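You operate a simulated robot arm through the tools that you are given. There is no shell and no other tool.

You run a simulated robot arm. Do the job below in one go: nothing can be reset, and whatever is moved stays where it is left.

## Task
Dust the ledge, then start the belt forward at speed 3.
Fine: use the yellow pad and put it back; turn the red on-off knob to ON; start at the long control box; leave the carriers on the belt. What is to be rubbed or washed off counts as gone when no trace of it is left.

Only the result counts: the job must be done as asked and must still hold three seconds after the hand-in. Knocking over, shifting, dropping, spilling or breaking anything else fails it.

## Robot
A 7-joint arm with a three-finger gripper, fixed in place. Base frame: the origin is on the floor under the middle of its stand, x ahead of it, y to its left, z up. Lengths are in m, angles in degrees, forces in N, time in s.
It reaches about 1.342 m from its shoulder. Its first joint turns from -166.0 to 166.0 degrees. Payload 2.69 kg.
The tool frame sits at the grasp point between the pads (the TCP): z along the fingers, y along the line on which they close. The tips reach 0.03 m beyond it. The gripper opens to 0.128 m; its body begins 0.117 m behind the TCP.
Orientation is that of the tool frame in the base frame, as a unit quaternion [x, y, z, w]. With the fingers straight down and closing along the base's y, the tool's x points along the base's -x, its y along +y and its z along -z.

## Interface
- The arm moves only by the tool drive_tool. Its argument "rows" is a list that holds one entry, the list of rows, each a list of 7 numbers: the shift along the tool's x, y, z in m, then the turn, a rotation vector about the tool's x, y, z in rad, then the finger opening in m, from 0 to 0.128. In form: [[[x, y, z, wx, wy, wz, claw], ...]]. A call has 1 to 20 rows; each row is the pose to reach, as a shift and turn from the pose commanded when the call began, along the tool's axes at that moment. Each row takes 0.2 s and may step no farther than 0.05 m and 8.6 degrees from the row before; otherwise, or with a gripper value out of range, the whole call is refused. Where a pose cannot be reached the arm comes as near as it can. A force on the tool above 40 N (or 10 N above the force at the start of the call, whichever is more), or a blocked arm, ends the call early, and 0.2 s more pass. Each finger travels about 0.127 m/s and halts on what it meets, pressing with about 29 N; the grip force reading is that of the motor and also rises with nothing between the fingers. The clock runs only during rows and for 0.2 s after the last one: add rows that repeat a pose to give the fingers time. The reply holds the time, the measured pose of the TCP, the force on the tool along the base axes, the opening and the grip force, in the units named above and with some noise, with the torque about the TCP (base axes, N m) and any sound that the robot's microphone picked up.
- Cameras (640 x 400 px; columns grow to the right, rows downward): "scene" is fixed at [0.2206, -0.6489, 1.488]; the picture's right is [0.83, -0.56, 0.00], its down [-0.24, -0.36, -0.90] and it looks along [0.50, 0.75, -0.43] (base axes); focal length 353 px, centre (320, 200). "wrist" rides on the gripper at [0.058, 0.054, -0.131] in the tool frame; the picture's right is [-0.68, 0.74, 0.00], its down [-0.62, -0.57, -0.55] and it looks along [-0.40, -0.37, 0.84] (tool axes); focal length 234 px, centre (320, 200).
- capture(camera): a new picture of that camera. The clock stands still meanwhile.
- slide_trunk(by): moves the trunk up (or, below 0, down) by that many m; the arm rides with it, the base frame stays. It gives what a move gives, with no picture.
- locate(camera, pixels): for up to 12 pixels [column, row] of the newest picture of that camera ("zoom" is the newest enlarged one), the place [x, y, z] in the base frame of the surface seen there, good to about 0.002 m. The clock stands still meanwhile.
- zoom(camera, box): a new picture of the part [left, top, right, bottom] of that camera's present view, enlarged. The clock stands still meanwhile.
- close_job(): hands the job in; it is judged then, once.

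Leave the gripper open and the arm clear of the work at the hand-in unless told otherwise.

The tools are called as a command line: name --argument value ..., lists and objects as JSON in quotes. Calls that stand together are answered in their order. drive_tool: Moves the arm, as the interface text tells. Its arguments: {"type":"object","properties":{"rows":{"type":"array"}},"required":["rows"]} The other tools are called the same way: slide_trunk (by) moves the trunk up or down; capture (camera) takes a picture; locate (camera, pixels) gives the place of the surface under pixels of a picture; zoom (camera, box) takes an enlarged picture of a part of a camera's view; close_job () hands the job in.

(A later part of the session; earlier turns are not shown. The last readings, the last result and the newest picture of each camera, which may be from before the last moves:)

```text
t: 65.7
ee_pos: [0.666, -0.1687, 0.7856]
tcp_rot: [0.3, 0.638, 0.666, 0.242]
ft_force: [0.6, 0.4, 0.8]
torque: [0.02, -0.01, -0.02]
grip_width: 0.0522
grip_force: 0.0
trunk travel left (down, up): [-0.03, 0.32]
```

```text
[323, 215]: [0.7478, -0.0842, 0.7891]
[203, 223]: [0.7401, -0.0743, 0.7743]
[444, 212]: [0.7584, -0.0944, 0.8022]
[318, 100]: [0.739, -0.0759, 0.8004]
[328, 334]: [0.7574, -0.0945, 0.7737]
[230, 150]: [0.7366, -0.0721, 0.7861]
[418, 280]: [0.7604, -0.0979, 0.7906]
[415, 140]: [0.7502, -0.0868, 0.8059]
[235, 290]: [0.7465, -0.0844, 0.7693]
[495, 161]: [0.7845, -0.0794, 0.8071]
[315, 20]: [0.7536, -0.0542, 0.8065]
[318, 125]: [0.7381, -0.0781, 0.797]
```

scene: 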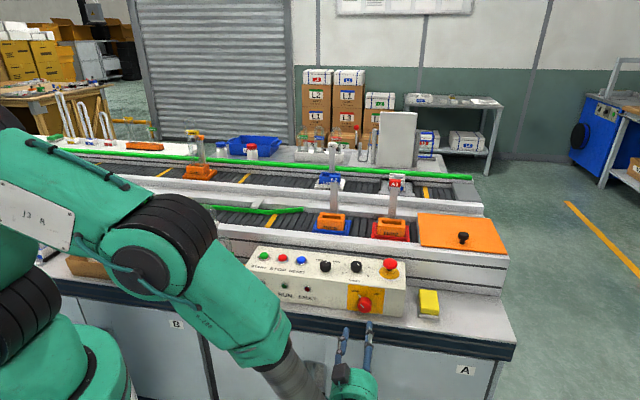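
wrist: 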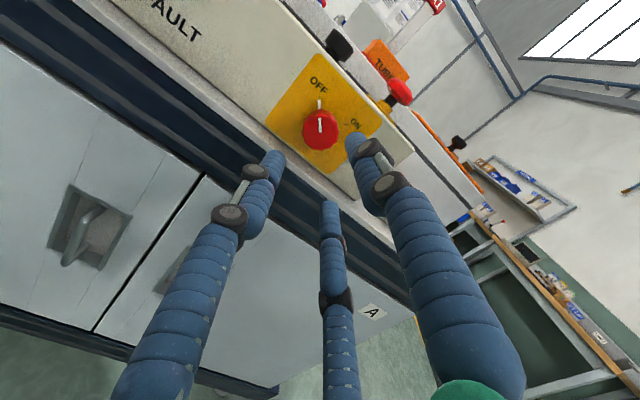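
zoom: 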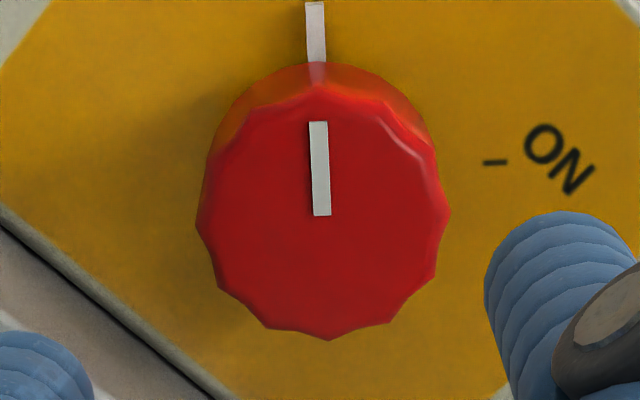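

Four rim pairs agree on the knob centre at u=0.5895, z=0.788, radius ≈0.0187. I'll roll back to natural and correct the height by +2 mm.

drive_tool --rows '[[[0, 0, 0, 0, 0, -0.131, 0.052], [0, 0, 0, 0, 0, -0.262, 0.052], [0, 0, 0, 0, 0, -0.393, 0.052], [0, 0, 0, 0, 0, -0.524, 0.052], [0, 0, 0, 0, 0, -0.655, 0.052], [0, 0, 0, 0, 0, -0.786, 0.052], [0, 0, 0, 0, 0, -0.917, 0.052], [0, 0, 0, 0, 0, -1.048, 0.052], [0, 0, 0, 0, 0, -1.179, 0.052], [0, 0, 0, 0, 0, -1.31, 0.052], [0, 0, 0, 0, 0, -1.441, 0.052], [0, 0, 0, 0, 0, -1.571, 0.052], [0, 0, 0, 0, 0, -1.66, 0.052], [0, 0, 0, 0, 0, -1.66, 0.052]]]'

drive_tool --rows '[[[-0.002, 0, 0.02, 0, 0, 0, 0.052], [-0.002, 0, 0.04, 0, 0, 0, 0.052], [-0.002, 0, 0.06, 0, 0, 0, 0.052], [-0.002, 0, 0.06, 0, 0, 0, 0.052]]]'

capture --camera "wrist"

zoom --camera "scene" --box '[310, 260, 430, 400]'

```text
t: 68.7
ee_pos: [0.6663, -0.1684, 0.7865]
tcp_rot: [-0.27, 0.652, 0.27, 0.655]
ft_force: [-0.4, 0.1, 0.1]
torque: [0.02, 0.04, 0.0]
grip_width: 0.0522
grip_force: 0.1
trunk travel left (down, up): [-0.03, 0.32]
```

```text
t: 69.7
ee_pos: [0.7118, -0.1252, 0.785]
tcp_rot: [-0.27, 0.652, 0.27, 0.655]
ft_force: [0.5, 0.1, 0.0]
torque: [0.01, -0.03, 0.02]
grip_width: 0.0517
grip_force: 0.1
trunk travel left (down, up): [-0.03, 0.32]
```

```text
taken
```

wrist: 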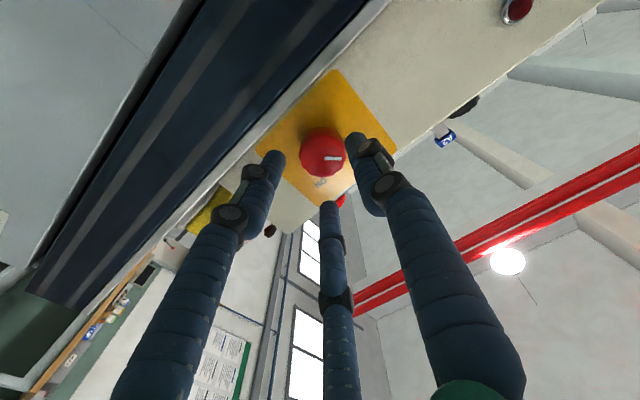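

```text
2.86 times, centred on (370, 330) of scene
```

zoom: 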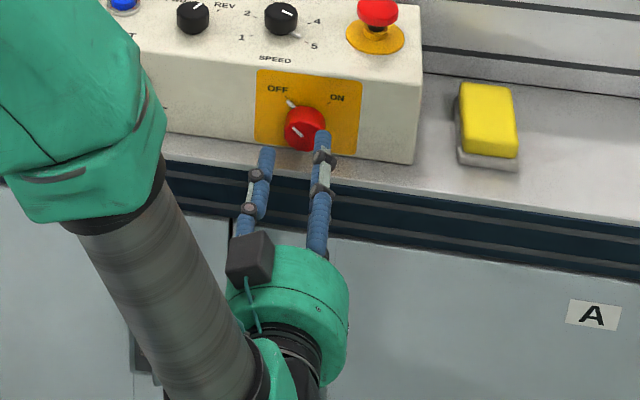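

The knob face appears nearly on the tool axis. I'll zoom to measure the residual offset; the tool axis should pierce the knob-face plane at about (319,159).

zoom --camera "wrist" --box '[272, 120, 368, 180]'

```text
6.67 times, centred on (320, 150) of wrist
```

zoom: 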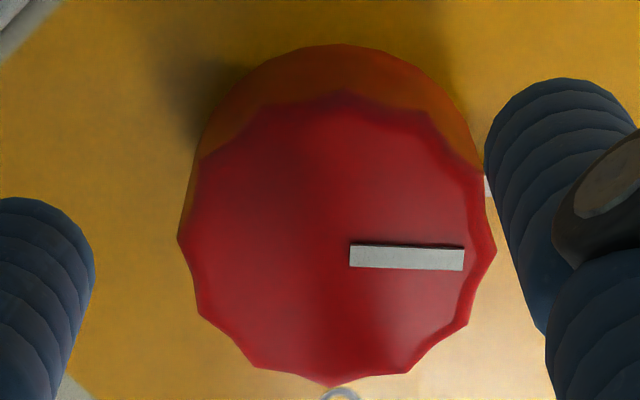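

The offset is about 2–3 mm in tool y. I'll correct by +2 mm and advance 4.2 cm so the fingertips surround the knob and overlap it by about 18 mm.

drive_tool --rows '[[[0, 0.002, 0.015, 0, 0, 0, 0.052], [0, 0.002, 0.03, 0, 0, 0, 0.052], [0, 0.002, 0.037, 0, 0, 0, 0.052], [0, 0.002, 0.042, 0, 0, 0, 0.052], [0, 0.002, 0.042, 0, 0, 0, 0.052]]]'

capture --camera "wrist"

zoom --camera "scene" --box '[330, 270, 400, 330]'

```text
t: 70.9
ee_pos: [0.7384, -0.093, 0.7869]
tcp_rot: [-0.27, 0.652, 0.27, 0.655]
ft_force: [-0.2, 0.0, -0.1]
torque: [-0.03, 0.0, -0.02]
grip_width: 0.0521
grip_force: 0.0
trunk travel left (down, up): [-0.03, 0.32]
```

```text
taken
```

wrist: 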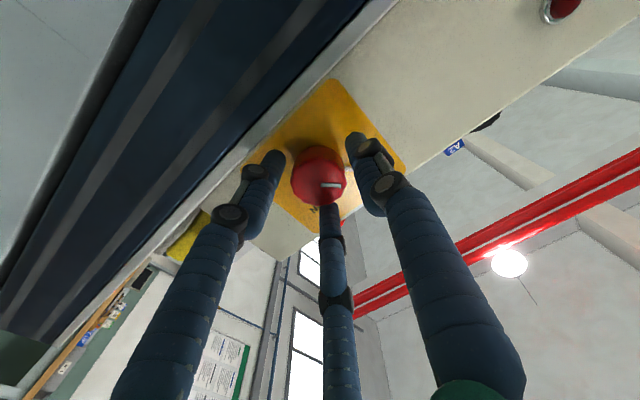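

```text
6.67 times, centred on (365, 300) of scene
```

zoom: 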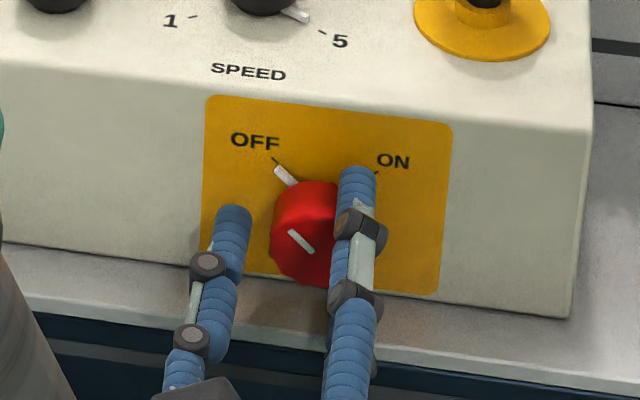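

The fingers straddle the knob without touching anything. Now I'll close on it.

drive_tool --rows '[[[0, 0, 0, 0, 0, 0, 0.042], [0, 0, 0, 0, 0, 0, 0.036], [0, 0, 0, 0, 0, 0, 0.02], [0, 0, 0, 0, 0, 0, 0.02], [0, 0, 0, 0, 0, 0, 0.02]]]'

zoom --camera "wrist" --box '[240, 110, 400, 230]'

zoom --camera "scene" --box '[330, 270, 400, 330]'

```text
t: 72.1
ee_pos: [0.739, -0.0947, 0.7864]
tcp_rot: [-0.27, 0.652, 0.27, 0.655]
ft_force: [7.8, -3.6, 3.3]
torque: [0.05, -0.03, -0.21]
grip_width: 0.0401
grip_force: 15.6
trunk travel left (down, up): [-0.03, 0.32]
```

```text
3.33 times, centred on (320, 170) of wrist
```

zoom: 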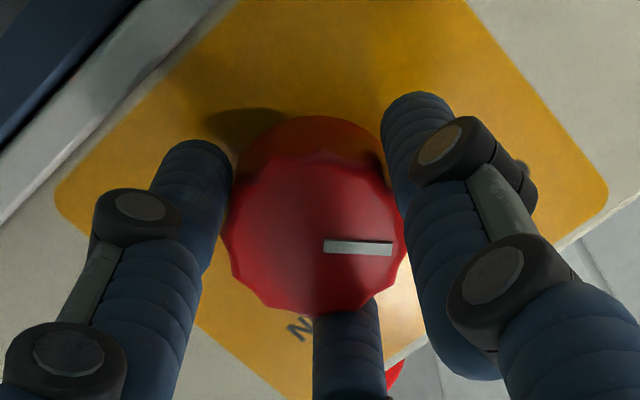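

```text
6.67 times, centred on (365, 300) of scene
```

zoom: 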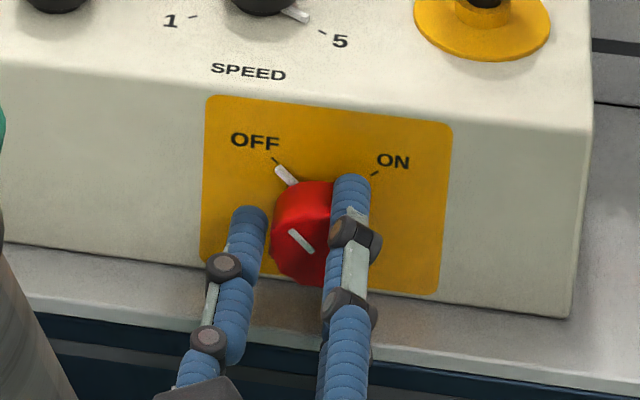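

It's gripped at 0.040 m, with about 8 N of side load toward +u, so the tool sits roughly 1 mm off centre. I'll nudge it 1 mm that way to balance the grip.

drive_tool --rows '[[[-0.0003, -0.0008, 0, 0, 0, 0, 0.02], [-0.0004, -0.0012, 0, 0, 0, 0, 0.01], [-0.0004, -0.0012, 0, 0, 0, 0, 0.0], [-0.0004, -0.0012, 0, 0, 0, 0, 0.0]]]'

```text
t: 73.1
ee_pos: [0.7388, -0.0951, 0.787]
tcp_rot: [-0.27, 0.653, 0.27, 0.654]
ft_force: [10.5, -2.7, -3.7]
torque: [-0.14, 0.07, -0.21]
grip_width: 0.0386
grip_force: 44.8
trunk travel left (down, up): [-0.03, 0.32]
```

The grip is firm at 0.0386 m. Now I'll turn about the tool axis by +92° clockwise, in 8° steps.

drive_tool --rows '[[[0, 0, 0, 0, 0, 0.13, 0.0], [0, 0, 0, 0, 0, 0.26, 0.0], [0, 0, 0, 0, 0, 0.39, 0.0], [0, 0, 0, 0, 0, 0.52, 0.0], [0, 0, 0, 0, 0, 0.65, 0.0], [0, 0, 0, 0, 0, 0.78, 0.0], [0, 0, 0, 0, 0, 0.91, 0.0], [0, 0, 0, 0, 0, 1.04, 0.0], [0, 0, 0, 0, 0, 1.17, 0.0], [0, 0, 0, 0, 0, 1.3, 0.0], [0, 0, 0, 0, 0, 1.43, 0.0], [0, 0, 0, 0, 0, 1.56, 0.0], [0, 0, 0, 0, 0, 1.6, 0.0], [0, 0, 0, 0, 0, 1.6, 0.0]]]'

zoom --camera "scene" --box '[330, 270, 400, 330]'

zoom --camera "wrist" --box '[240, 110, 400, 230]'

```text
t: 76.1
ee_pos: [0.7378, -0.096, 0.7866]
tcp_rot: [0.282, 0.648, 0.657, 0.262]
ft_force: [-9.3, 1.0, -13.5]
torque: [-0.76, -0.03, 0.14]
grip_width: 0.0387
grip_force: 44.8
trunk travel left (down, up): [-0.03, 0.32]
```

```text
6.67 times, centred on (365, 300) of scene
```

zoom: 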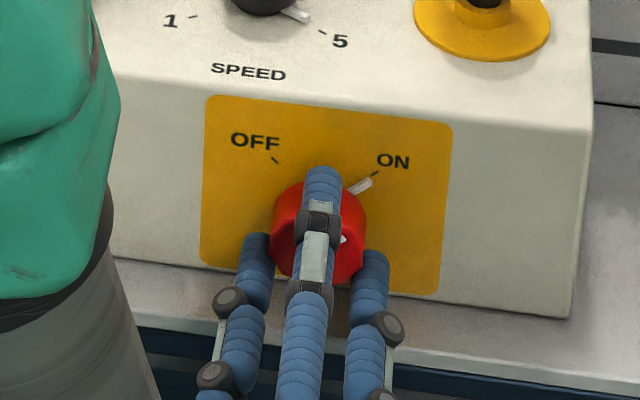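

```text
3.33 times, centred on (320, 170) of wrist
```

zoom: 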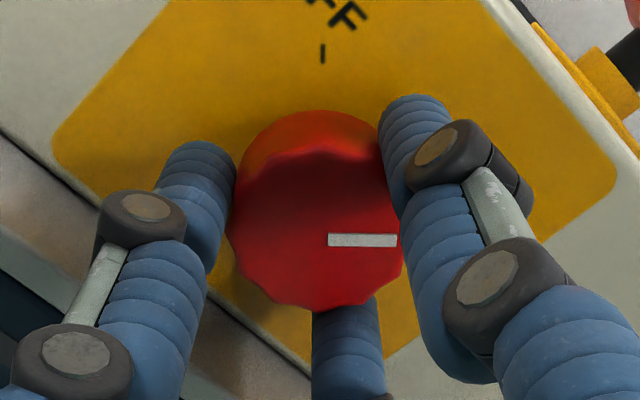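

The pointer foot now points at the ON tick. I'll open the fingers and back straight off.

drive_tool --rows '[[[0, 0, 0, 0, 0, 0, 0.042], [0, 0, 0, 0, 0, 0, 0.05], [0, 0, 0, 0, 0, 0, 0.054], [0, 0, 0, 0, 0, 0, 0.054], [0, 0, -0.03, 0, 0, 0, 0.054], [0, 0, -0.07, 0, 0, 0, 0.054], [0, 0, -0.1, 0, 0, 0, 0.054], [0, 0, -0.1, 0, 0, 0, 0.054]]]'

zoom --camera "scene" --box '[230, 230, 410, 330]'

capture --camera "wrist"

capture --camera "scene"

```text
t: 77.9
ee_pos: [0.6679, -0.166, 0.788]
tcp_rot: [0.28, 0.648, 0.658, 0.263]
ft_force: [-0.2, 0.1, -0.1]
torque: [0.04, 0.01, 0.01]
grip_width: 0.0539
grip_force: 0.0
trunk travel left (down, up): [-0.03, 0.32]
```

```text
3.56 times, centred on (320, 280) of scene
```

zoom: 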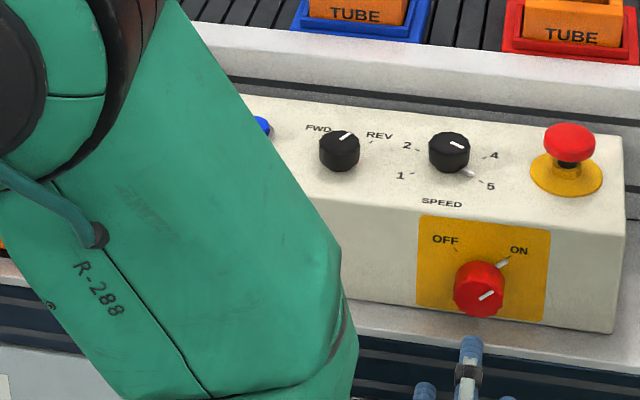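

```text
taken
```

wrist: 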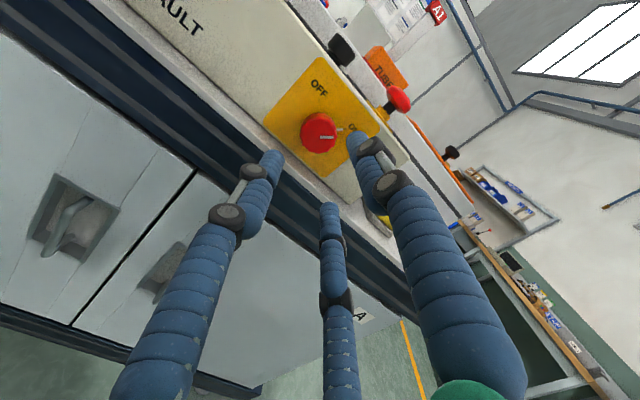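

```text
taken
```

scene: 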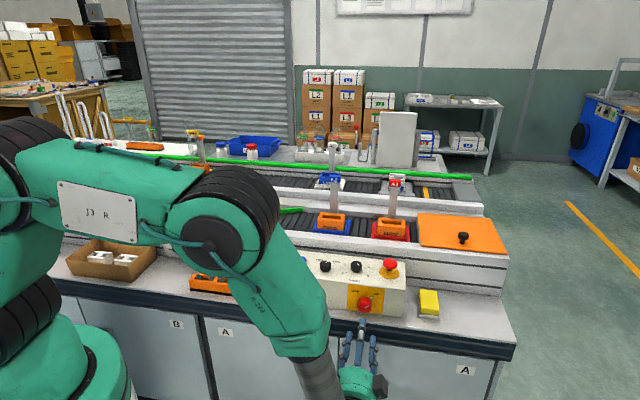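

The pointer foot and cap line read ON. Now I'll retrace the known-good path, unrolling to natural first and then raising.

drive_tool --rows '[[[0, 0, -0.005, 0, 0, -0.1335, 0.054], [0, 0, -0.01, 0, 0, -0.267, 0.054], [0, 0, -0.01, 0, 0, -0.4, 0.054], [0, 0, -0.01, 0, 0, -0.533, 0.054], [0, 0, -0.01, 0, 0, -0.667, 0.054], [0, 0, -0.01, 0, 0, -0.8, 0.054], [0, 0, -0.01, 0, 0, -0.933, 0.054], [0, 0, -0.01, 0, 0, -1.067, 0.054], [0, 0, -0.01, 0, 0, -1.2, 0.054], [0, 0, -0.01, 0, 0, -1.333, 0.054], [0, 0, -0.01, 0, 0, -1.467, 0.054], [0, 0, -0.01, 0, 0, -1.6, 0.054], [0, 0, -0.01, 0, 0, -1.6, 0.054]]]'

drive_tool --rows '[[[-0.045, 0, 0, 0, 0, 0, 0.054], [-0.09, 0, 0, 0, 0, 0, 0.054], [-0.135, 0, 0, 0, 0, 0, 0.054], [-0.18, 0, 0, 0, 0, 0, 0.054], [-0.225, 0, 0, 0, 0, 0, 0.054], [-0.27, 0, 0, 0, 0, 0, 0.054], [-0.31, 0, 0, 0, 0, 0, 0.054], [-0.31, 0, 0, 0, 0, 0, 0.054]]]'

drive_tool --rows '[[[0, 0, 0, 0, 0.1309, 0, 0.054], [0, 0, 0, 0, 0.2618, 0, 0.054], [0, 0, 0, 0, 0.3927, 0, 0.054], [0, 0, 0, 0, 0.5236, 0, 0.054], [0, 0, 0, 0, 0.6545, 0, 0.054], [0, 0, 0, 0, 0.7854, 0, 0.054], [0, 0, 0, 0, 0.9163, 0, 0.054], [0, 0, 0, 0, 1.0472, 0, 0.054], [0, 0, 0, 0, 1.1781, 0, 0.054], [0, 0, 0, 0, 1.309, 0, 0.054], [0, 0, 0, 0, 1.4399, 0, 0.054], [0, 0, 0, 0, 1.5708, 0, 0.054], [0, 0, 0, 0, 1.5708, 0, 0.054]]]'

capture --camera "scene"

capture --camera "wrist"

```text
t: 80.7
ee_pos: [0.6602, -0.174, 0.7876]
tcp_rot: [-0.27, 0.652, 0.269, 0.655]
ft_force: [0.7, 0.3, -0.6]
torque: [0.01, 0.04, 0.0]
grip_width: 0.0541
grip_force: 0.1
trunk travel left (down, up): [-0.03, 0.32]
```

```text
t: 82.5
ee_pos: [0.6601, -0.174, 1.0972]
tcp_rot: [-0.27, 0.652, 0.27, 0.655]
ft_force: [-0.6, 0.5, 0.2]
torque: [-0.01, 0.01, -0.04]
grip_width: 0.0538
grip_force: 0.1
trunk travel left (down, up): [-0.03, 0.32]
```

```text
t: 85.3
ee_pos: [0.6601, -0.1737, 1.0965]
tcp_rot: [-0.382, 0.924, 0.0, 0.0]
ft_force: [0.6, -0.6, -0.6]
torque: [-0.02, 0.02, -0.03]
grip_width: 0.0538
grip_force: 0.0
trunk travel left (down, up): [-0.03, 0.32]
```

```text
taken
```

scene: 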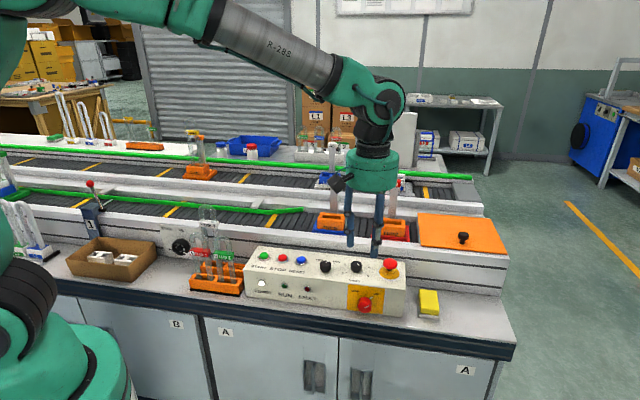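

```text
taken
```

wrist: 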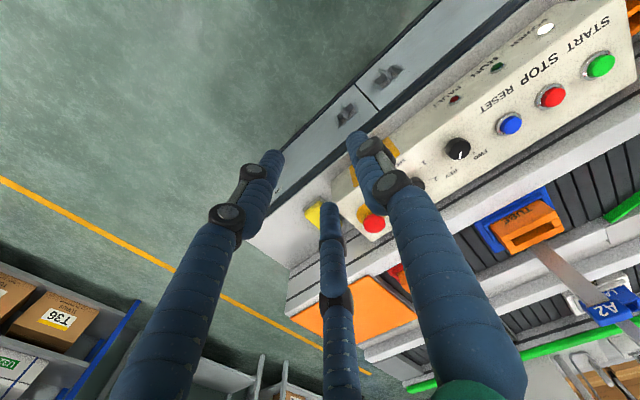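

The POWER lamp at (261,283) is lit. Next are the two black knobs on top, and I'll measure both in an enlarged view.

zoom --camera "scene" --box '[308, 252, 378, 296]'

locate --camera "zoom" --pixels '[[160, 104], [112, 108], [210, 108], [165, 80], [160, 133], [118, 170], [205, 165], [118, 92], [240, 106], [175, 91], [125, 85], [195, 130]]'

locate --camera "zoom" --pixels '[[442, 108], [392, 112], [491, 112], [445, 83], [440, 138], [505, 185], [480, 180], [360, 127], [347, 186], [531, 148], [523, 208], [460, 113]]'

```text
9.09 times, centred on (343, 274) of scene
```

zoom: 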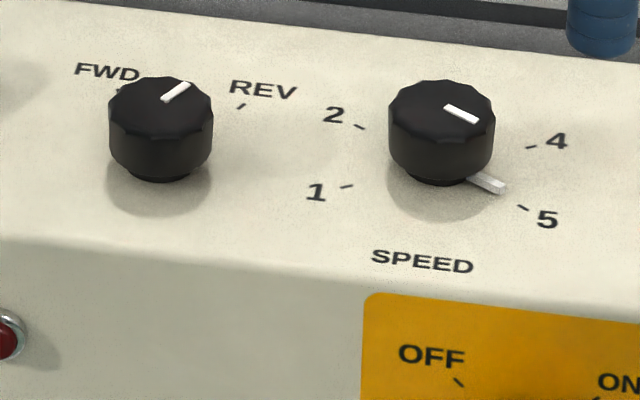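

```text
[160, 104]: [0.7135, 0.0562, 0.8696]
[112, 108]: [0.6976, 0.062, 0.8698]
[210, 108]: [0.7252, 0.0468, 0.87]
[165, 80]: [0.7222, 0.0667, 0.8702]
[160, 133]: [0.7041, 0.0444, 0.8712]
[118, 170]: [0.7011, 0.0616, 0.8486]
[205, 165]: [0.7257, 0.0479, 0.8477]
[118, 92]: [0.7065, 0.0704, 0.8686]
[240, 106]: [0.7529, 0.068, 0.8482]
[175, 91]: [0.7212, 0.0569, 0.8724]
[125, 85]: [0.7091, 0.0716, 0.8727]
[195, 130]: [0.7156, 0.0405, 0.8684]
```

```text
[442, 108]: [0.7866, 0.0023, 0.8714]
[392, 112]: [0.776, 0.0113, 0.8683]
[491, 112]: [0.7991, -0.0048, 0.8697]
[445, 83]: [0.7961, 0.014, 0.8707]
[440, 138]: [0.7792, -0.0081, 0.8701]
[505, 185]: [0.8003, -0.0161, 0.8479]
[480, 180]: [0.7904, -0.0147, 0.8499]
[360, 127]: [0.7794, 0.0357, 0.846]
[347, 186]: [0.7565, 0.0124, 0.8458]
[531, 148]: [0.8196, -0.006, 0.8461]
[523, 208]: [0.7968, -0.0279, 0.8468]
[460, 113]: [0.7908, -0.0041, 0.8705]
```

Direction knob: top centre u≈0.465, v≈0.543. Speed knob: u≈0.555, v≈0.559, radius ≈0.015, with ticks every 60° (3 straight to the rear, 5 at right-front). I'll verify from above with the wrist camera, where the direction knob is at (457,148).

zoom --camera "wrist" --box '[400, 110, 528, 190]'

```text
5.00 times, centred on (464, 150) of wrist
```

zoom: 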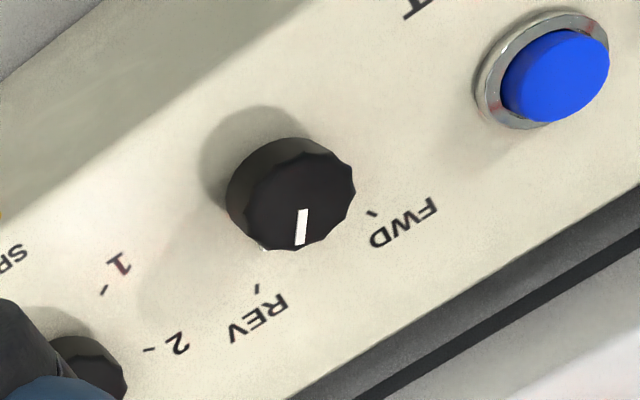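

locate --camera "zoom" --pixels '[[372, 213], [258, 289], [262, 248], [297, 202], [245, 205], [350, 195], [300, 155], [295, 245], [302, 225], [330, 162], [260, 235], [103, 290]]'

```text
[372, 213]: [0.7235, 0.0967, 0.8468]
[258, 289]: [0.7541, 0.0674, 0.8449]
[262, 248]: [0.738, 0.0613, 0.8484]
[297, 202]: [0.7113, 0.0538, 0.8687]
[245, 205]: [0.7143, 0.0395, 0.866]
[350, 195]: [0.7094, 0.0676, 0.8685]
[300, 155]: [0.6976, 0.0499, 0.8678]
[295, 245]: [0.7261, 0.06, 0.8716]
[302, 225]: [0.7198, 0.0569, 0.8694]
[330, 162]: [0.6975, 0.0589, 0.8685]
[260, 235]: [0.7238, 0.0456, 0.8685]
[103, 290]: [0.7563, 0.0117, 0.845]
```

I see the direction pointer foot at 60° (REV) and FWD at 120°, so it needs a 60° counter-clockwise turn from above. The speed knob needs 120° counter-clockwise from 5 to 3. I'll move above the direction knob at z≈0.98 and set the roll so the fingers clear its pointer foot.

drive_tool --rows '[[[-0.0247, 0.0156, 0.0146, 0, 0, 0.12, 0.048], [-0.0494, 0.0311, 0.0291, 0, 0, 0.24, 0.048], [-0.0741, 0.0467, 0.0437, 0, 0, 0.36, 0.048], [-0.0988, 0.0622, 0.0583, 0, 0, 0.48, 0.048], [-0.1235, 0.0778, 0.0728, 0, 0, 0.6, 0.048], [-0.1482, 0.0933, 0.0874, 0, 0, 0.72, 0.048], [-0.1729, 0.1089, 0.1019, 0, 0, 0.84, 0.048], [-0.1976, 0.1244, 0.1165, 0, 0, 0.96, 0.048], [-0.1976, 0.1244, 0.1165, 0, 0, 0.96, 0.048]]]'

capture --camera "wrist"

capture --camera "scene"

```text
t: 87.3
ee_pos: [0.7127, 0.056, 0.9796]
tcp_rot: [0.089, 0.996, 0.0, 0.001]
ft_force: [-0.3, -0.2, -0.7]
torque: [-0.02, 0.04, 0.0]
grip_width: 0.0478
grip_force: 0.0
trunk travel left (down, up): [-0.03, 0.32]
```

```text
taken
```

wrist: 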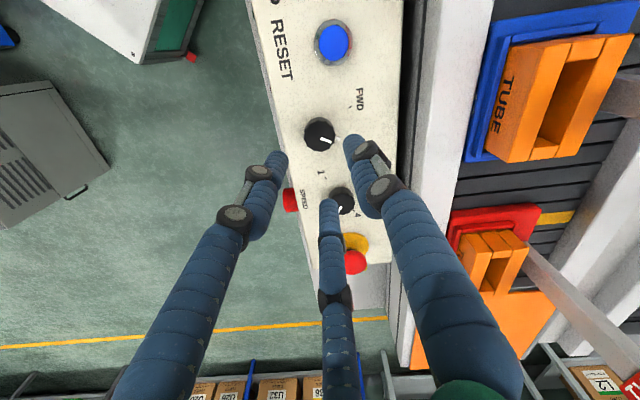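

```text
taken
```

scene: 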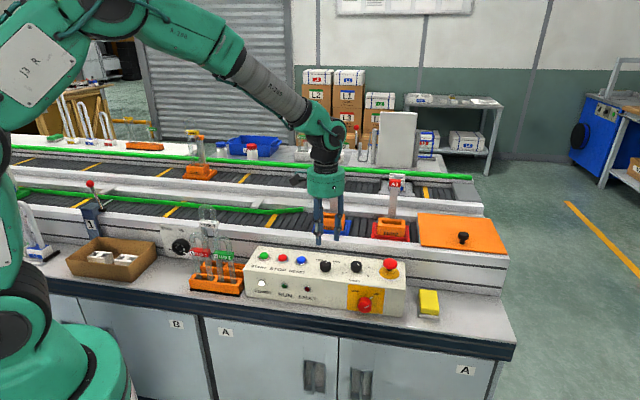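

The direction knob is at (320,134), near the expected axis point (319.5,137). I'll zoom to refine.

zoom --camera "wrist" --box '[272, 105, 368, 165]'

```text
6.67 times, centred on (320, 135) of wrist
```

zoom: 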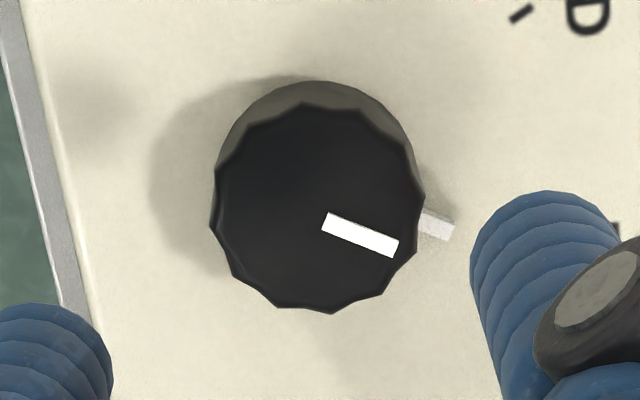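

locate --camera "zoom" --pixels '[[316, 210], [215, 215], [418, 205], [310, 108], [328, 308], [235, 145], [395, 280], [395, 140], [240, 280], [440, 225], [520, 15], [330, 225]]'

```text
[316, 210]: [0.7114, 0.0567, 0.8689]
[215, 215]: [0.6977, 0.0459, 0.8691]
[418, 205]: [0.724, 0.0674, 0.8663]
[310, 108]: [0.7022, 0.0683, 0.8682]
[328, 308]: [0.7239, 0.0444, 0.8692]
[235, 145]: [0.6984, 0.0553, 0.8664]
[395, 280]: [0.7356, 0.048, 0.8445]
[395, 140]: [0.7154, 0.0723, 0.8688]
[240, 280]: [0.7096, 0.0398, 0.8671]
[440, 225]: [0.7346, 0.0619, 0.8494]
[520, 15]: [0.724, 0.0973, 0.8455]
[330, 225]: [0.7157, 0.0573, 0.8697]
```

Alignment is within 1 mm. I'll go straight down to z≈0.886 so the tips overlap the knob by about 14 mm and stay 10 mm off the panel.

drive_tool --rows '[[[0, 0, 0.04, 0, 0, 0, 0.048], [0, 0, 0.07, 0, 0, 0, 0.048], [0, 0, 0.085, 0, 0, 0, 0.048], [0, 0, 0.094, 0, 0, 0, 0.048], [0, 0, 0.094, 0, 0, 0, 0.048]]]'

zoom --camera "wrist" --box '[240, 110, 400, 230]'

zoom --camera "scene" --box '[290, 220, 370, 290]'

```text
t: 88.5
ee_pos: [0.7121, 0.0569, 0.8877]
tcp_rot: [0.088, 0.996, 0.001, 0.001]
ft_force: [0.2, 0.4, 0.4]
torque: [-0.04, 0.0, -0.03]
grip_width: 0.0474
grip_force: 0.0
trunk travel left (down, up): [-0.03, 0.32]
```

```text
3.33 times, centred on (320, 170) of wrist
```

zoom: 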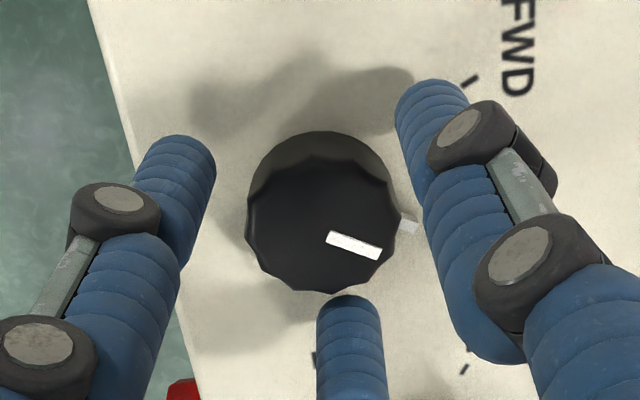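

```text
5.71 times, centred on (330, 255) of scene
```

zoom: 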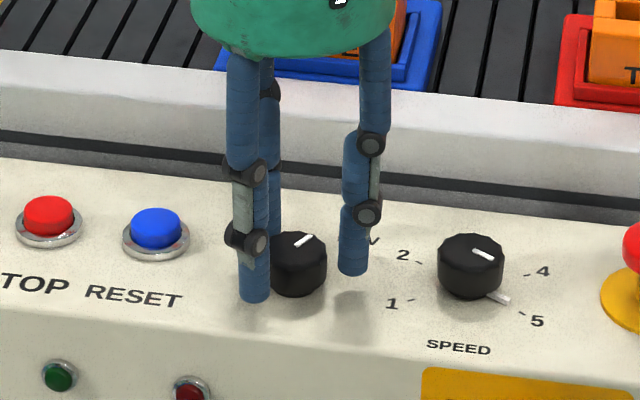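

Well centred. Now I'll close on the knob.

drive_tool --rows '[[[0, 0, 0, 0, 0, 0, 0.038], [0, 0, 0, 0, 0, 0, 0.03], [0, 0, 0, 0, 0, 0, 0.015], [0, 0, 0, 0, 0, 0, 0.01], [0, 0, 0, 0, 0, 0, 0.01]]]'

zoom --camera "wrist" --box '[240, 110, 400, 230]'

```text
t: 89.7
ee_pos: [0.713, 0.0546, 0.8891]
tcp_rot: [0.088, 0.996, 0.001, 0.002]
ft_force: [14.2, -14.7, -3.1]
torque: [-0.58, -0.49, -0.01]
grip_width: 0.032
grip_force: 44.9
trunk travel left (down, up): [-0.03, 0.32]
```

```text
3.33 times, centred on (320, 170) of wrist
```

zoom: 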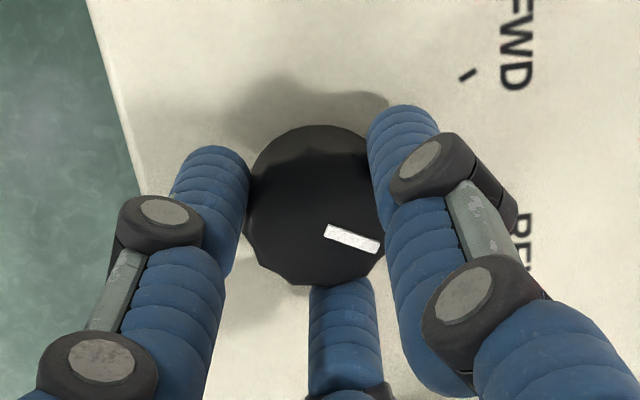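

Gripped at 0.032 m, but with about 20 N of side load toward +u, so I'm 1–2 mm off. I'll shift 1.3 mm along +u to relax it before turning.

drive_tool --rows '[[[-0.0006, -0.0004, 0, 0, 0, 0, 0.01], [-0.0012, -0.0008, 0, 0, 0, 0, 0.01], [-0.0012, -0.0008, 0, 0, 0, 0, 0.01]]]'

```text
t: 90.5
ee_pos: [0.7125, 0.0568, 0.8883]
tcp_rot: [0.088, 0.996, 0.0, 0.002]
ft_force: [0.9, 12.0, 7.3]
torque: [0.56, 0.2, 0.01]
grip_width: 0.032
grip_force: 44.8
trunk travel left (down, up): [-0.03, 0.32]
```

The side load is down to about 12 N. Now I'll turn the knob 60° counter-clockwise from above, which is negative about tool z.

drive_tool --rows '[[[0, 0, 0, 0, 0, -0.12, 0.01], [0, 0, 0, 0, 0, -0.24, 0.01], [0, 0, 0, 0, 0, -0.36, 0.01], [0, 0, 0, 0, 0, -0.48, 0.01], [0, 0, 0, 0, 0, -0.6, 0.01], [0, 0, 0, 0, 0, -0.72, 0.01], [0, 0, 0, 0, 0, -0.84, 0.01], [0, 0, 0, 0, 0, -0.96, 0.01], [0, 0, 0, 0, 0, -1.05, 0.01], [0, 0, 0, 0, 0, -1.05, 0.01]]]'

zoom --camera "scene" --box '[290, 220, 370, 290]'

zoom --camera "wrist" --box '[240, 90, 400, 210]'

```text
t: 92.4
ee_pos: [0.7135, 0.0554, 0.8874]
tcp_rot: [-0.407, 0.913, 0.001, 0.002]
ft_force: [-0.7, 9.9, -0.8]
torque: [0.89, 0.09, 0.0]
grip_width: 0.032
grip_force: 45.3
trunk travel left (down, up): [-0.03, 0.32]
stopped in row 9: the force on the tool passed its limit at 41 N (the readings are from after the stop); the commanded pose is now the measured one
```

```text
5.71 times, centred on (330, 255) of scene
```

zoom: 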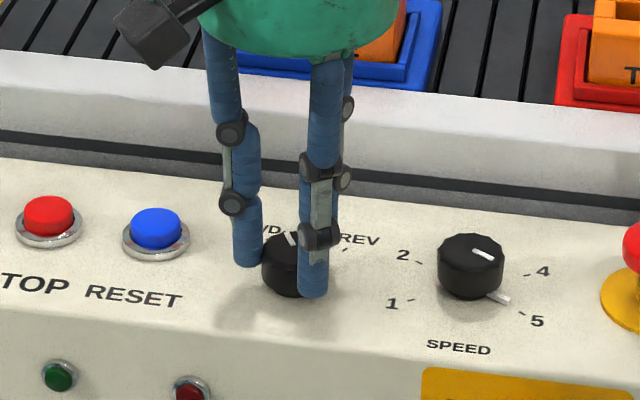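

```text
3.33 times, centred on (320, 150) of wrist
```

zoom: 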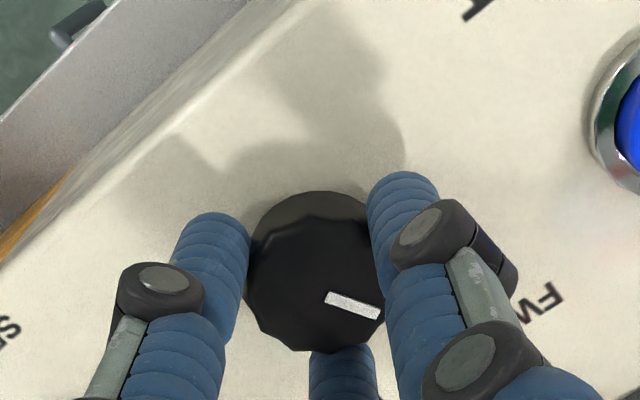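

The knob followed through about 58° and seems to be at its stop. I'll open, lift clear, and read the pointer.

drive_tool --rows '[[[0, 0, 0, 0, 0, 0, 0.036], [0, 0, 0, 0, 0, 0, 0.046], [0, 0, 0, 0, 0, 0, 0.048], [0, 0, 0, 0, 0, 0, 0.048], [0, 0, -0.03, 0, 0, 0, 0.048], [0, 0, -0.07, 0, 0, 0, 0.048], [0, 0, -0.1, 0, 0, 0, 0.048], [0, 0, -0.1, 0, 0, 0, 0.048]]]'

zoom --camera "wrist" --box '[256, 95, 384, 175]'

zoom --camera "scene" --box '[230, 230, 410, 330]'

```text
t: 94.2
ee_pos: [0.709, 0.0526, 0.9871]
tcp_rot: [-0.407, 0.913, 0.0, 0.003]
ft_force: [0.7, 0.2, 0.8]
torque: [-0.02, -0.04, 0.02]
grip_width: 0.0481
grip_force: 0.2
trunk travel left (down, up): [-0.03, 0.32]
```

```text
5.00 times, centred on (320, 135) of wrist
```

zoom: 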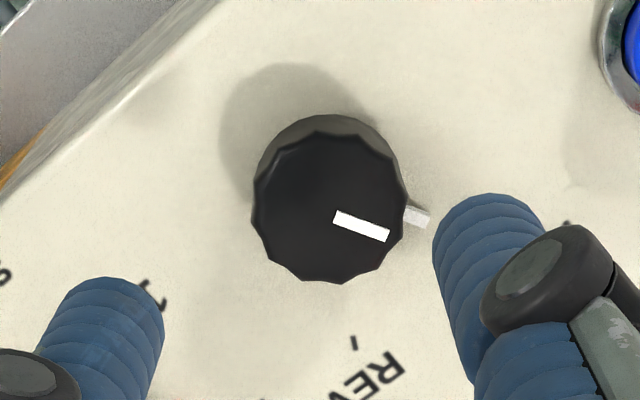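

```text
3.56 times, centred on (320, 280) of scene
```

zoom: 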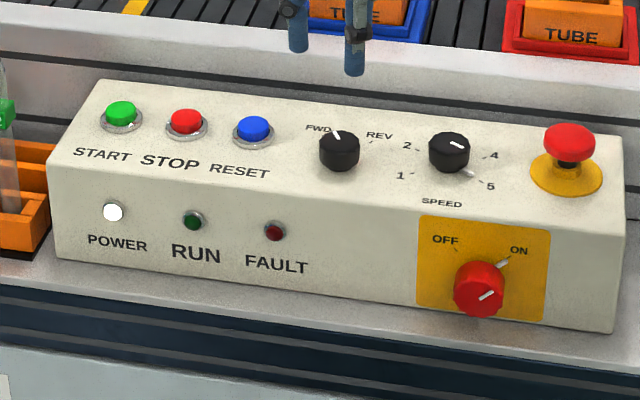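

The cap line now points toward FWD. I'll check the pointer foot's angle numerically and also find the FWD tick.

locate --camera "zoom" --pixels '[[120, 112], [335, 133], [340, 150]]'

zoom --camera "wrist" --box '[256, 95, 384, 175]'

locate --camera "zoom" --pixels '[[420, 217], [338, 216], [385, 235], [352, 342], [566, 224], [330, 212], [257, 205], [402, 205], [325, 140], [338, 278]]'

```text
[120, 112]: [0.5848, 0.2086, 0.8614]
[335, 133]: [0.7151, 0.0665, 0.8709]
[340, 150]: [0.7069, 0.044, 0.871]
```

```text
5.00 times, centred on (320, 135) of wrist
```

zoom: 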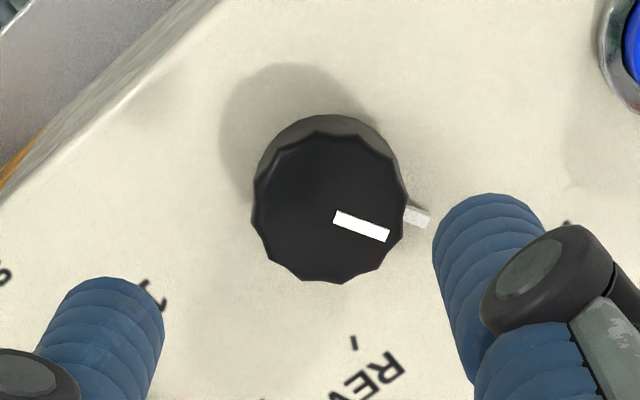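

```text
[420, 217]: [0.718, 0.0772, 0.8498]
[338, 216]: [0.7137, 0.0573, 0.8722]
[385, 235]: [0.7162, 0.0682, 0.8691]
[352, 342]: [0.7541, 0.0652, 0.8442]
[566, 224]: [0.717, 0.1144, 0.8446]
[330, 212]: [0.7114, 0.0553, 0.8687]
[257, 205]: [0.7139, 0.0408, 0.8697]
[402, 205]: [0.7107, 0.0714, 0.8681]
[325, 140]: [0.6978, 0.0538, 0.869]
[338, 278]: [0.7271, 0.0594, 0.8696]
```

The pointer foot is at 120° from the knob centre, and the FWD tick is at 119.6°, so FWD is set. Next, I'll move above the speed knob at about (0.7876, 0.003) and set the roll for its 120° turn.

drive_tool --rows '[[[-0.0026, -0.0153, 0.001, 0, 0, 0.125, 0.048], [-0.0052, -0.0305, 0.002, 0, 0, 0.25, 0.048], [-0.0079, -0.0458, 0.003, 0, 0, 0.375, 0.048], [-0.0105, -0.0611, 0.005, 0, 0, 0.5, 0.048], [-0.0131, -0.0763, 0.006, 0, 0, 0.625, 0.048], [-0.0157, -0.0916, 0.007, 0, 0, 0.75, 0.048], [-0.0157, -0.0916, 0.007, 0, 0, 0.75, 0.048]]]'

zoom --camera "wrist" --box '[256, 95, 384, 175]'

```text
t: 95.8
ee_pos: [0.792, 0.004, 0.9802]
tcp_rot: [-0.044, 0.999, 0.002, 0.002]
ft_force: [0.5, -0.7, -1.0]
torque: [0.02, 0.0, -0.02]
grip_width: 0.048
grip_force: 0.1
trunk travel left (down, up): [-0.03, 0.32]
```

```text
5.00 times, centred on (320, 135) of wrist
```

zoom: 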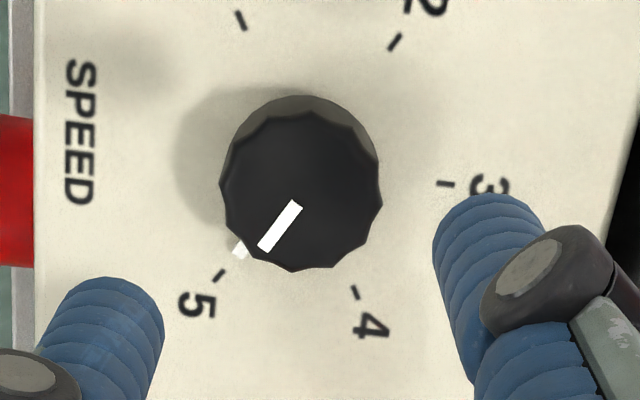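

locate --camera "zoom" --pixels '[[301, 192], [226, 185], [377, 200], [285, 117], [300, 267], [242, 140], [355, 250], [355, 130], [240, 238], [446, 184], [240, 250], [218, 276]]'

```text
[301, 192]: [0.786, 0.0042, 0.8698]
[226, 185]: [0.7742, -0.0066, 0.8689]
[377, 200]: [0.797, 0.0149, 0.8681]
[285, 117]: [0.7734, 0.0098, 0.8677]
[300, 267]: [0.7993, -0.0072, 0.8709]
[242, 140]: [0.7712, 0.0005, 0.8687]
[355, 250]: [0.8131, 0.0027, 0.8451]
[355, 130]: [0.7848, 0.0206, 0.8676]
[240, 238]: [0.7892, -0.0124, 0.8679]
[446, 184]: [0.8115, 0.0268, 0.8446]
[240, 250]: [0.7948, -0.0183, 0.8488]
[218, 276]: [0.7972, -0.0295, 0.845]
```

The speed knob centre is (0.787, 0.0035). The tool sits 5 mm too far along +x, as both the reading and the image axis show. I'll shift 5 mm and go down to z≈0.887.

drive_tool --rows '[[[0.0049, -0.0003, 0.02, 0, 0, 0, 0.048], [0.0049, -0.0003, 0.045, 0, 0, 0, 0.048], [0.0049, -0.0003, 0.06, 0, 0, 0, 0.048], [0.0049, -0.0003, 0.06, 0, 0, 0, 0.048]]]'

zoom --camera "wrist" --box '[256, 110, 384, 190]'

```text
t: 96.8
ee_pos: [0.7863, 0.0022, 0.9215]
tcp_rot: [-0.045, 0.999, 0.002, 0.002]
ft_force: [-0.8, 0.2, -0.5]
torque: [-0.04, -0.01, -0.04]
grip_width: 0.048
grip_force: 0.1
trunk travel left (down, up): [-0.03, 0.32]
```

```text
5.00 times, centred on (320, 150) of wrist
```

zoom: 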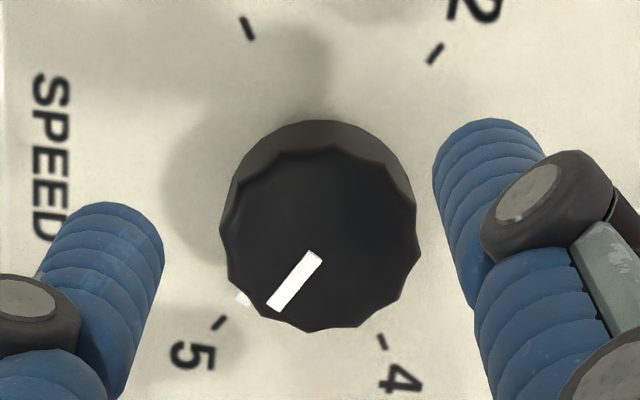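

Allowing for the small row bias I noticed earlier, the axis is centred on the knob. I'll lower the last 34 mm.

drive_tool --rows '[[[0, 0, 0.015, 0, 0, 0, 0.048], [0, 0, 0.027, 0, 0, 0, 0.048], [0, 0, 0.034, 0, 0, 0, 0.048], [0, 0, 0.034, 0, 0, 0, 0.048]]]'

zoom --camera "scene" --box '[320, 220, 410, 300]'

zoom --camera "wrist" --box '[240, 110, 400, 230]'

```text
t: 97.8
ee_pos: [0.7863, 0.0038, 0.8876]
tcp_rot: [-0.044, 0.999, 0.002, 0.001]
ft_force: [-0.3, -0.3, -0.7]
torque: [0.01, 0.0, 0.02]
grip_width: 0.0479
grip_force: 0.2
trunk travel left (down, up): [-0.03, 0.32]
```

```text
5.00 times, centred on (365, 260) of scene
```

zoom: 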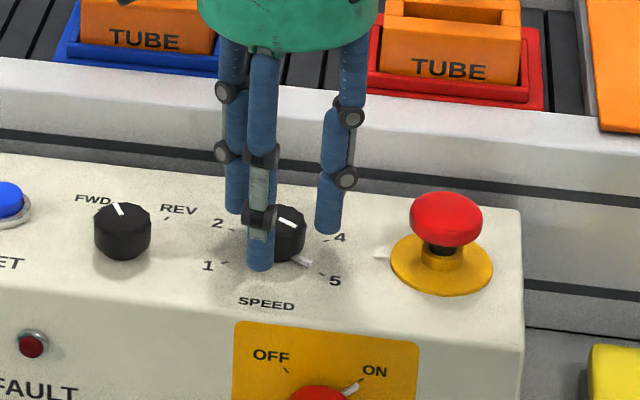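

```text
3.33 times, centred on (320, 170) of wrist
```

zoom: 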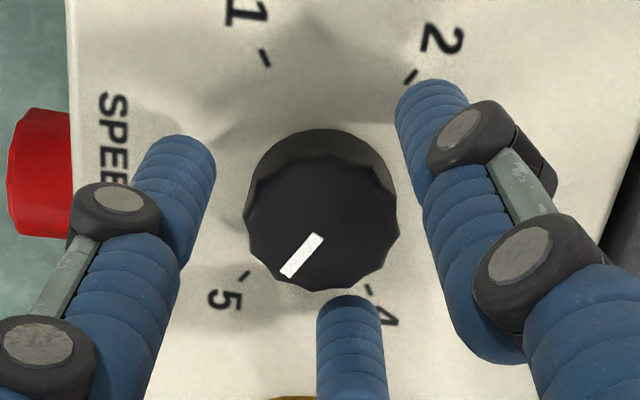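

Centred again. Now I'll close.

drive_tool --rows '[[[0, 0, 0, 0, 0, 0, 0.038], [0, 0, 0, 0, 0, 0, 0.03], [0, 0, 0, 0, 0, 0, 0.02], [0, 0, 0, 0, 0, 0, 0.01], [0, 0, 0, 0, 0, 0, 0.01]]]'

```text
t: 99.0
ee_pos: [0.787, 0.0019, 0.8877]
tcp_rot: [-0.044, 0.999, 0.0, 0.002]
ft_force: [11.9, -6.2, -2.6]
torque: [-0.2, -0.45, 0.06]
grip_width: 0.0319
grip_force: 44.7
trunk travel left (down, up): [-0.03, 0.32]
```

There's about 13 N of side load. I'll shift 0.7 mm to relax it, then turn.

drive_tool --rows '[[[-0.0003, -0.0002, 0, 0, 0, 0, 0.01], [-0.0006, -0.0004, 0, 0, 0, 0, 0.01], [-0.0006, -0.0004, 0, 0, 0, 0, 0.01]]]'

```text
t: 99.8
ee_pos: [0.7866, 0.0029, 0.8882]
tcp_rot: [-0.045, 0.999, 0.001, 0.002]
ft_force: [2.0, -10.2, 12.7]
torque: [-0.36, 0.26, 0.02]
grip_width: 0.0321
grip_force: 45.0
trunk travel left (down, up): [-0.03, 0.32]
```

Now I'll turn the speed knob counter-clockwise, with the first 60° in this call.

drive_tool --rows '[[[0, 0, 0, 0, 0, -0.131, 0.01], [0, 0, 0, 0, 0, -0.262, 0.01], [0, 0, 0, 0, 0, -0.393, 0.01], [0, 0, 0, 0, 0, -0.524, 0.01], [0, 0, 0, 0, 0, -0.654, 0.01], [0, 0, 0, 0, 0, -0.785, 0.01], [0, 0, 0, 0, 0, -0.916, 0.01], [0, 0, 0, 0, 0, -1.047, 0.01], [0, 0, 0, 0, 0, -1.047, 0.01]]]'

zoom --camera "scene" --box '[320, 220, 410, 300]'

```text
t: 101.8
ee_pos: [0.7881, 0.0035, 0.8889]
tcp_rot: [-0.539, 0.842, -0.001, 0.003]
ft_force: [1.9, 4.1, 21.0]
torque: [0.23, -0.07, -0.01]
grip_width: 0.0321
grip_force: 44.9
trunk travel left (down, up): [-0.03, 0.32]
```

```text
5.00 times, centred on (365, 260) of scene
```

zoom: 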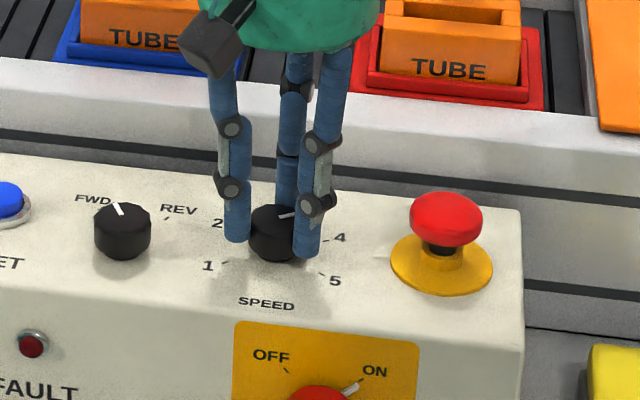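

The line now points at 4, and the grip is holding. I'll continue the remaining 60°, easing up 1 mm because of the 21 N vertical load.

drive_tool --rows '[[[0, 0, -0.0007, 0, 0, -0.131, 0.01], [0, 0, -0.001, 0, 0, -0.262, 0.01], [0, 0, -0.001, 0, 0, -0.393, 0.01], [0, 0, -0.001, 0, 0, -0.524, 0.01], [0, 0, -0.001, 0, 0, -0.654, 0.01], [0, 0, -0.001, 0, 0, -0.785, 0.01], [0, 0, -0.001, 0, 0, -0.916, 0.01], [0, 0, -0.001, 0, 0, -1.04, 0.01], [0, 0, -0.001, 0, 0, -1.04, 0.01]]]'

zoom --camera "scene" --box '[320, 220, 410, 300]'

zoom --camera "wrist" --box '[240, 90, 400, 210]'

```text
t: 103.8
ee_pos: [0.7885, 0.002, 0.8873]
tcp_rot: [0.886, -0.463, 0.001, -0.003]
ft_force: [23.9, -9.6, 8.0]
torque: [-0.22, -0.76, 0.01]
grip_width: 0.0321
grip_force: 45.1
trunk travel left (down, up): [-0.03, 0.32]
```

```text
5.00 times, centred on (365, 260) of scene
```

zoom: 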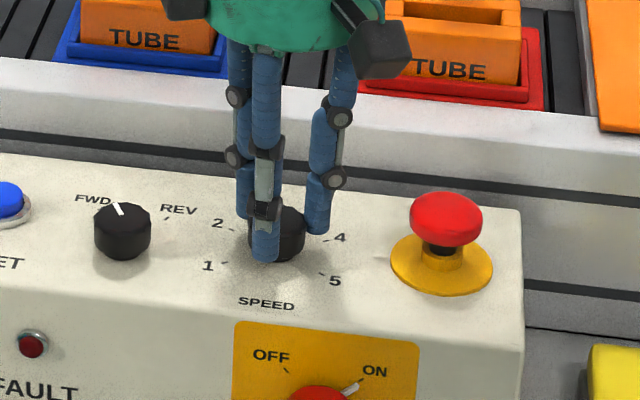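

```text
3.33 times, centred on (320, 150) of wrist
```

zoom: 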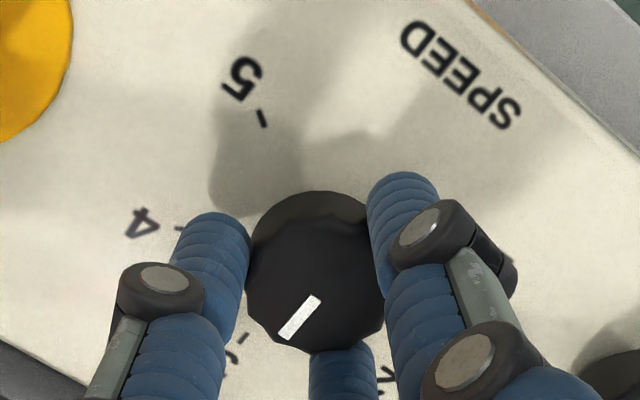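

The total turn is 119.7°. I'll open, lift clear, and read the pointer.

drive_tool --rows '[[[0, 0, 0, 0, 0, 0, 0.036], [0, 0, 0, 0, 0, 0, 0.046], [0, 0, 0, 0, 0, 0, 0.048], [0, 0, 0, 0, 0, 0, 0.048], [0, 0, -0.03, 0, 0, 0, 0.048], [0, 0, -0.07, 0, 0, 0, 0.048], [0, 0, -0.1, 0, 0, 0, 0.048], [0, 0, -0.1, 0, 0, 0, 0.048]]]'

zoom --camera "scene" --box '[308, 250, 412, 320]'

zoom --camera "wrist" --box '[256, 95, 384, 175]'

```text
t: 105.6
ee_pos: [0.7853, 0.0008, 0.9886]
tcp_rot: [0.886, -0.464, 0.001, -0.001]
ft_force: [0.6, -1.4, 0.8]
torque: [-0.01, -0.04, -0.01]
grip_width: 0.0478
grip_force: 0.0
trunk travel left (down, up): [-0.03, 0.32]
```

```text
5.71 times, centred on (360, 285) of scene
```

zoom: 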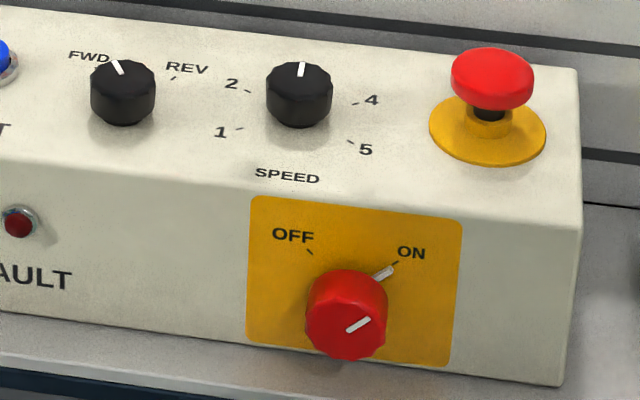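

```text
5.00 times, centred on (320, 135) of wrist
```

zoom: 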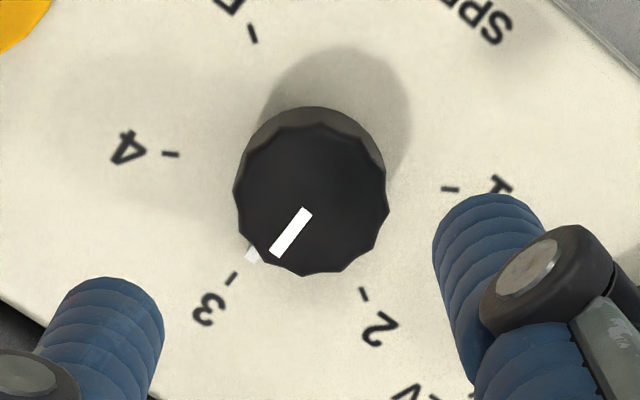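

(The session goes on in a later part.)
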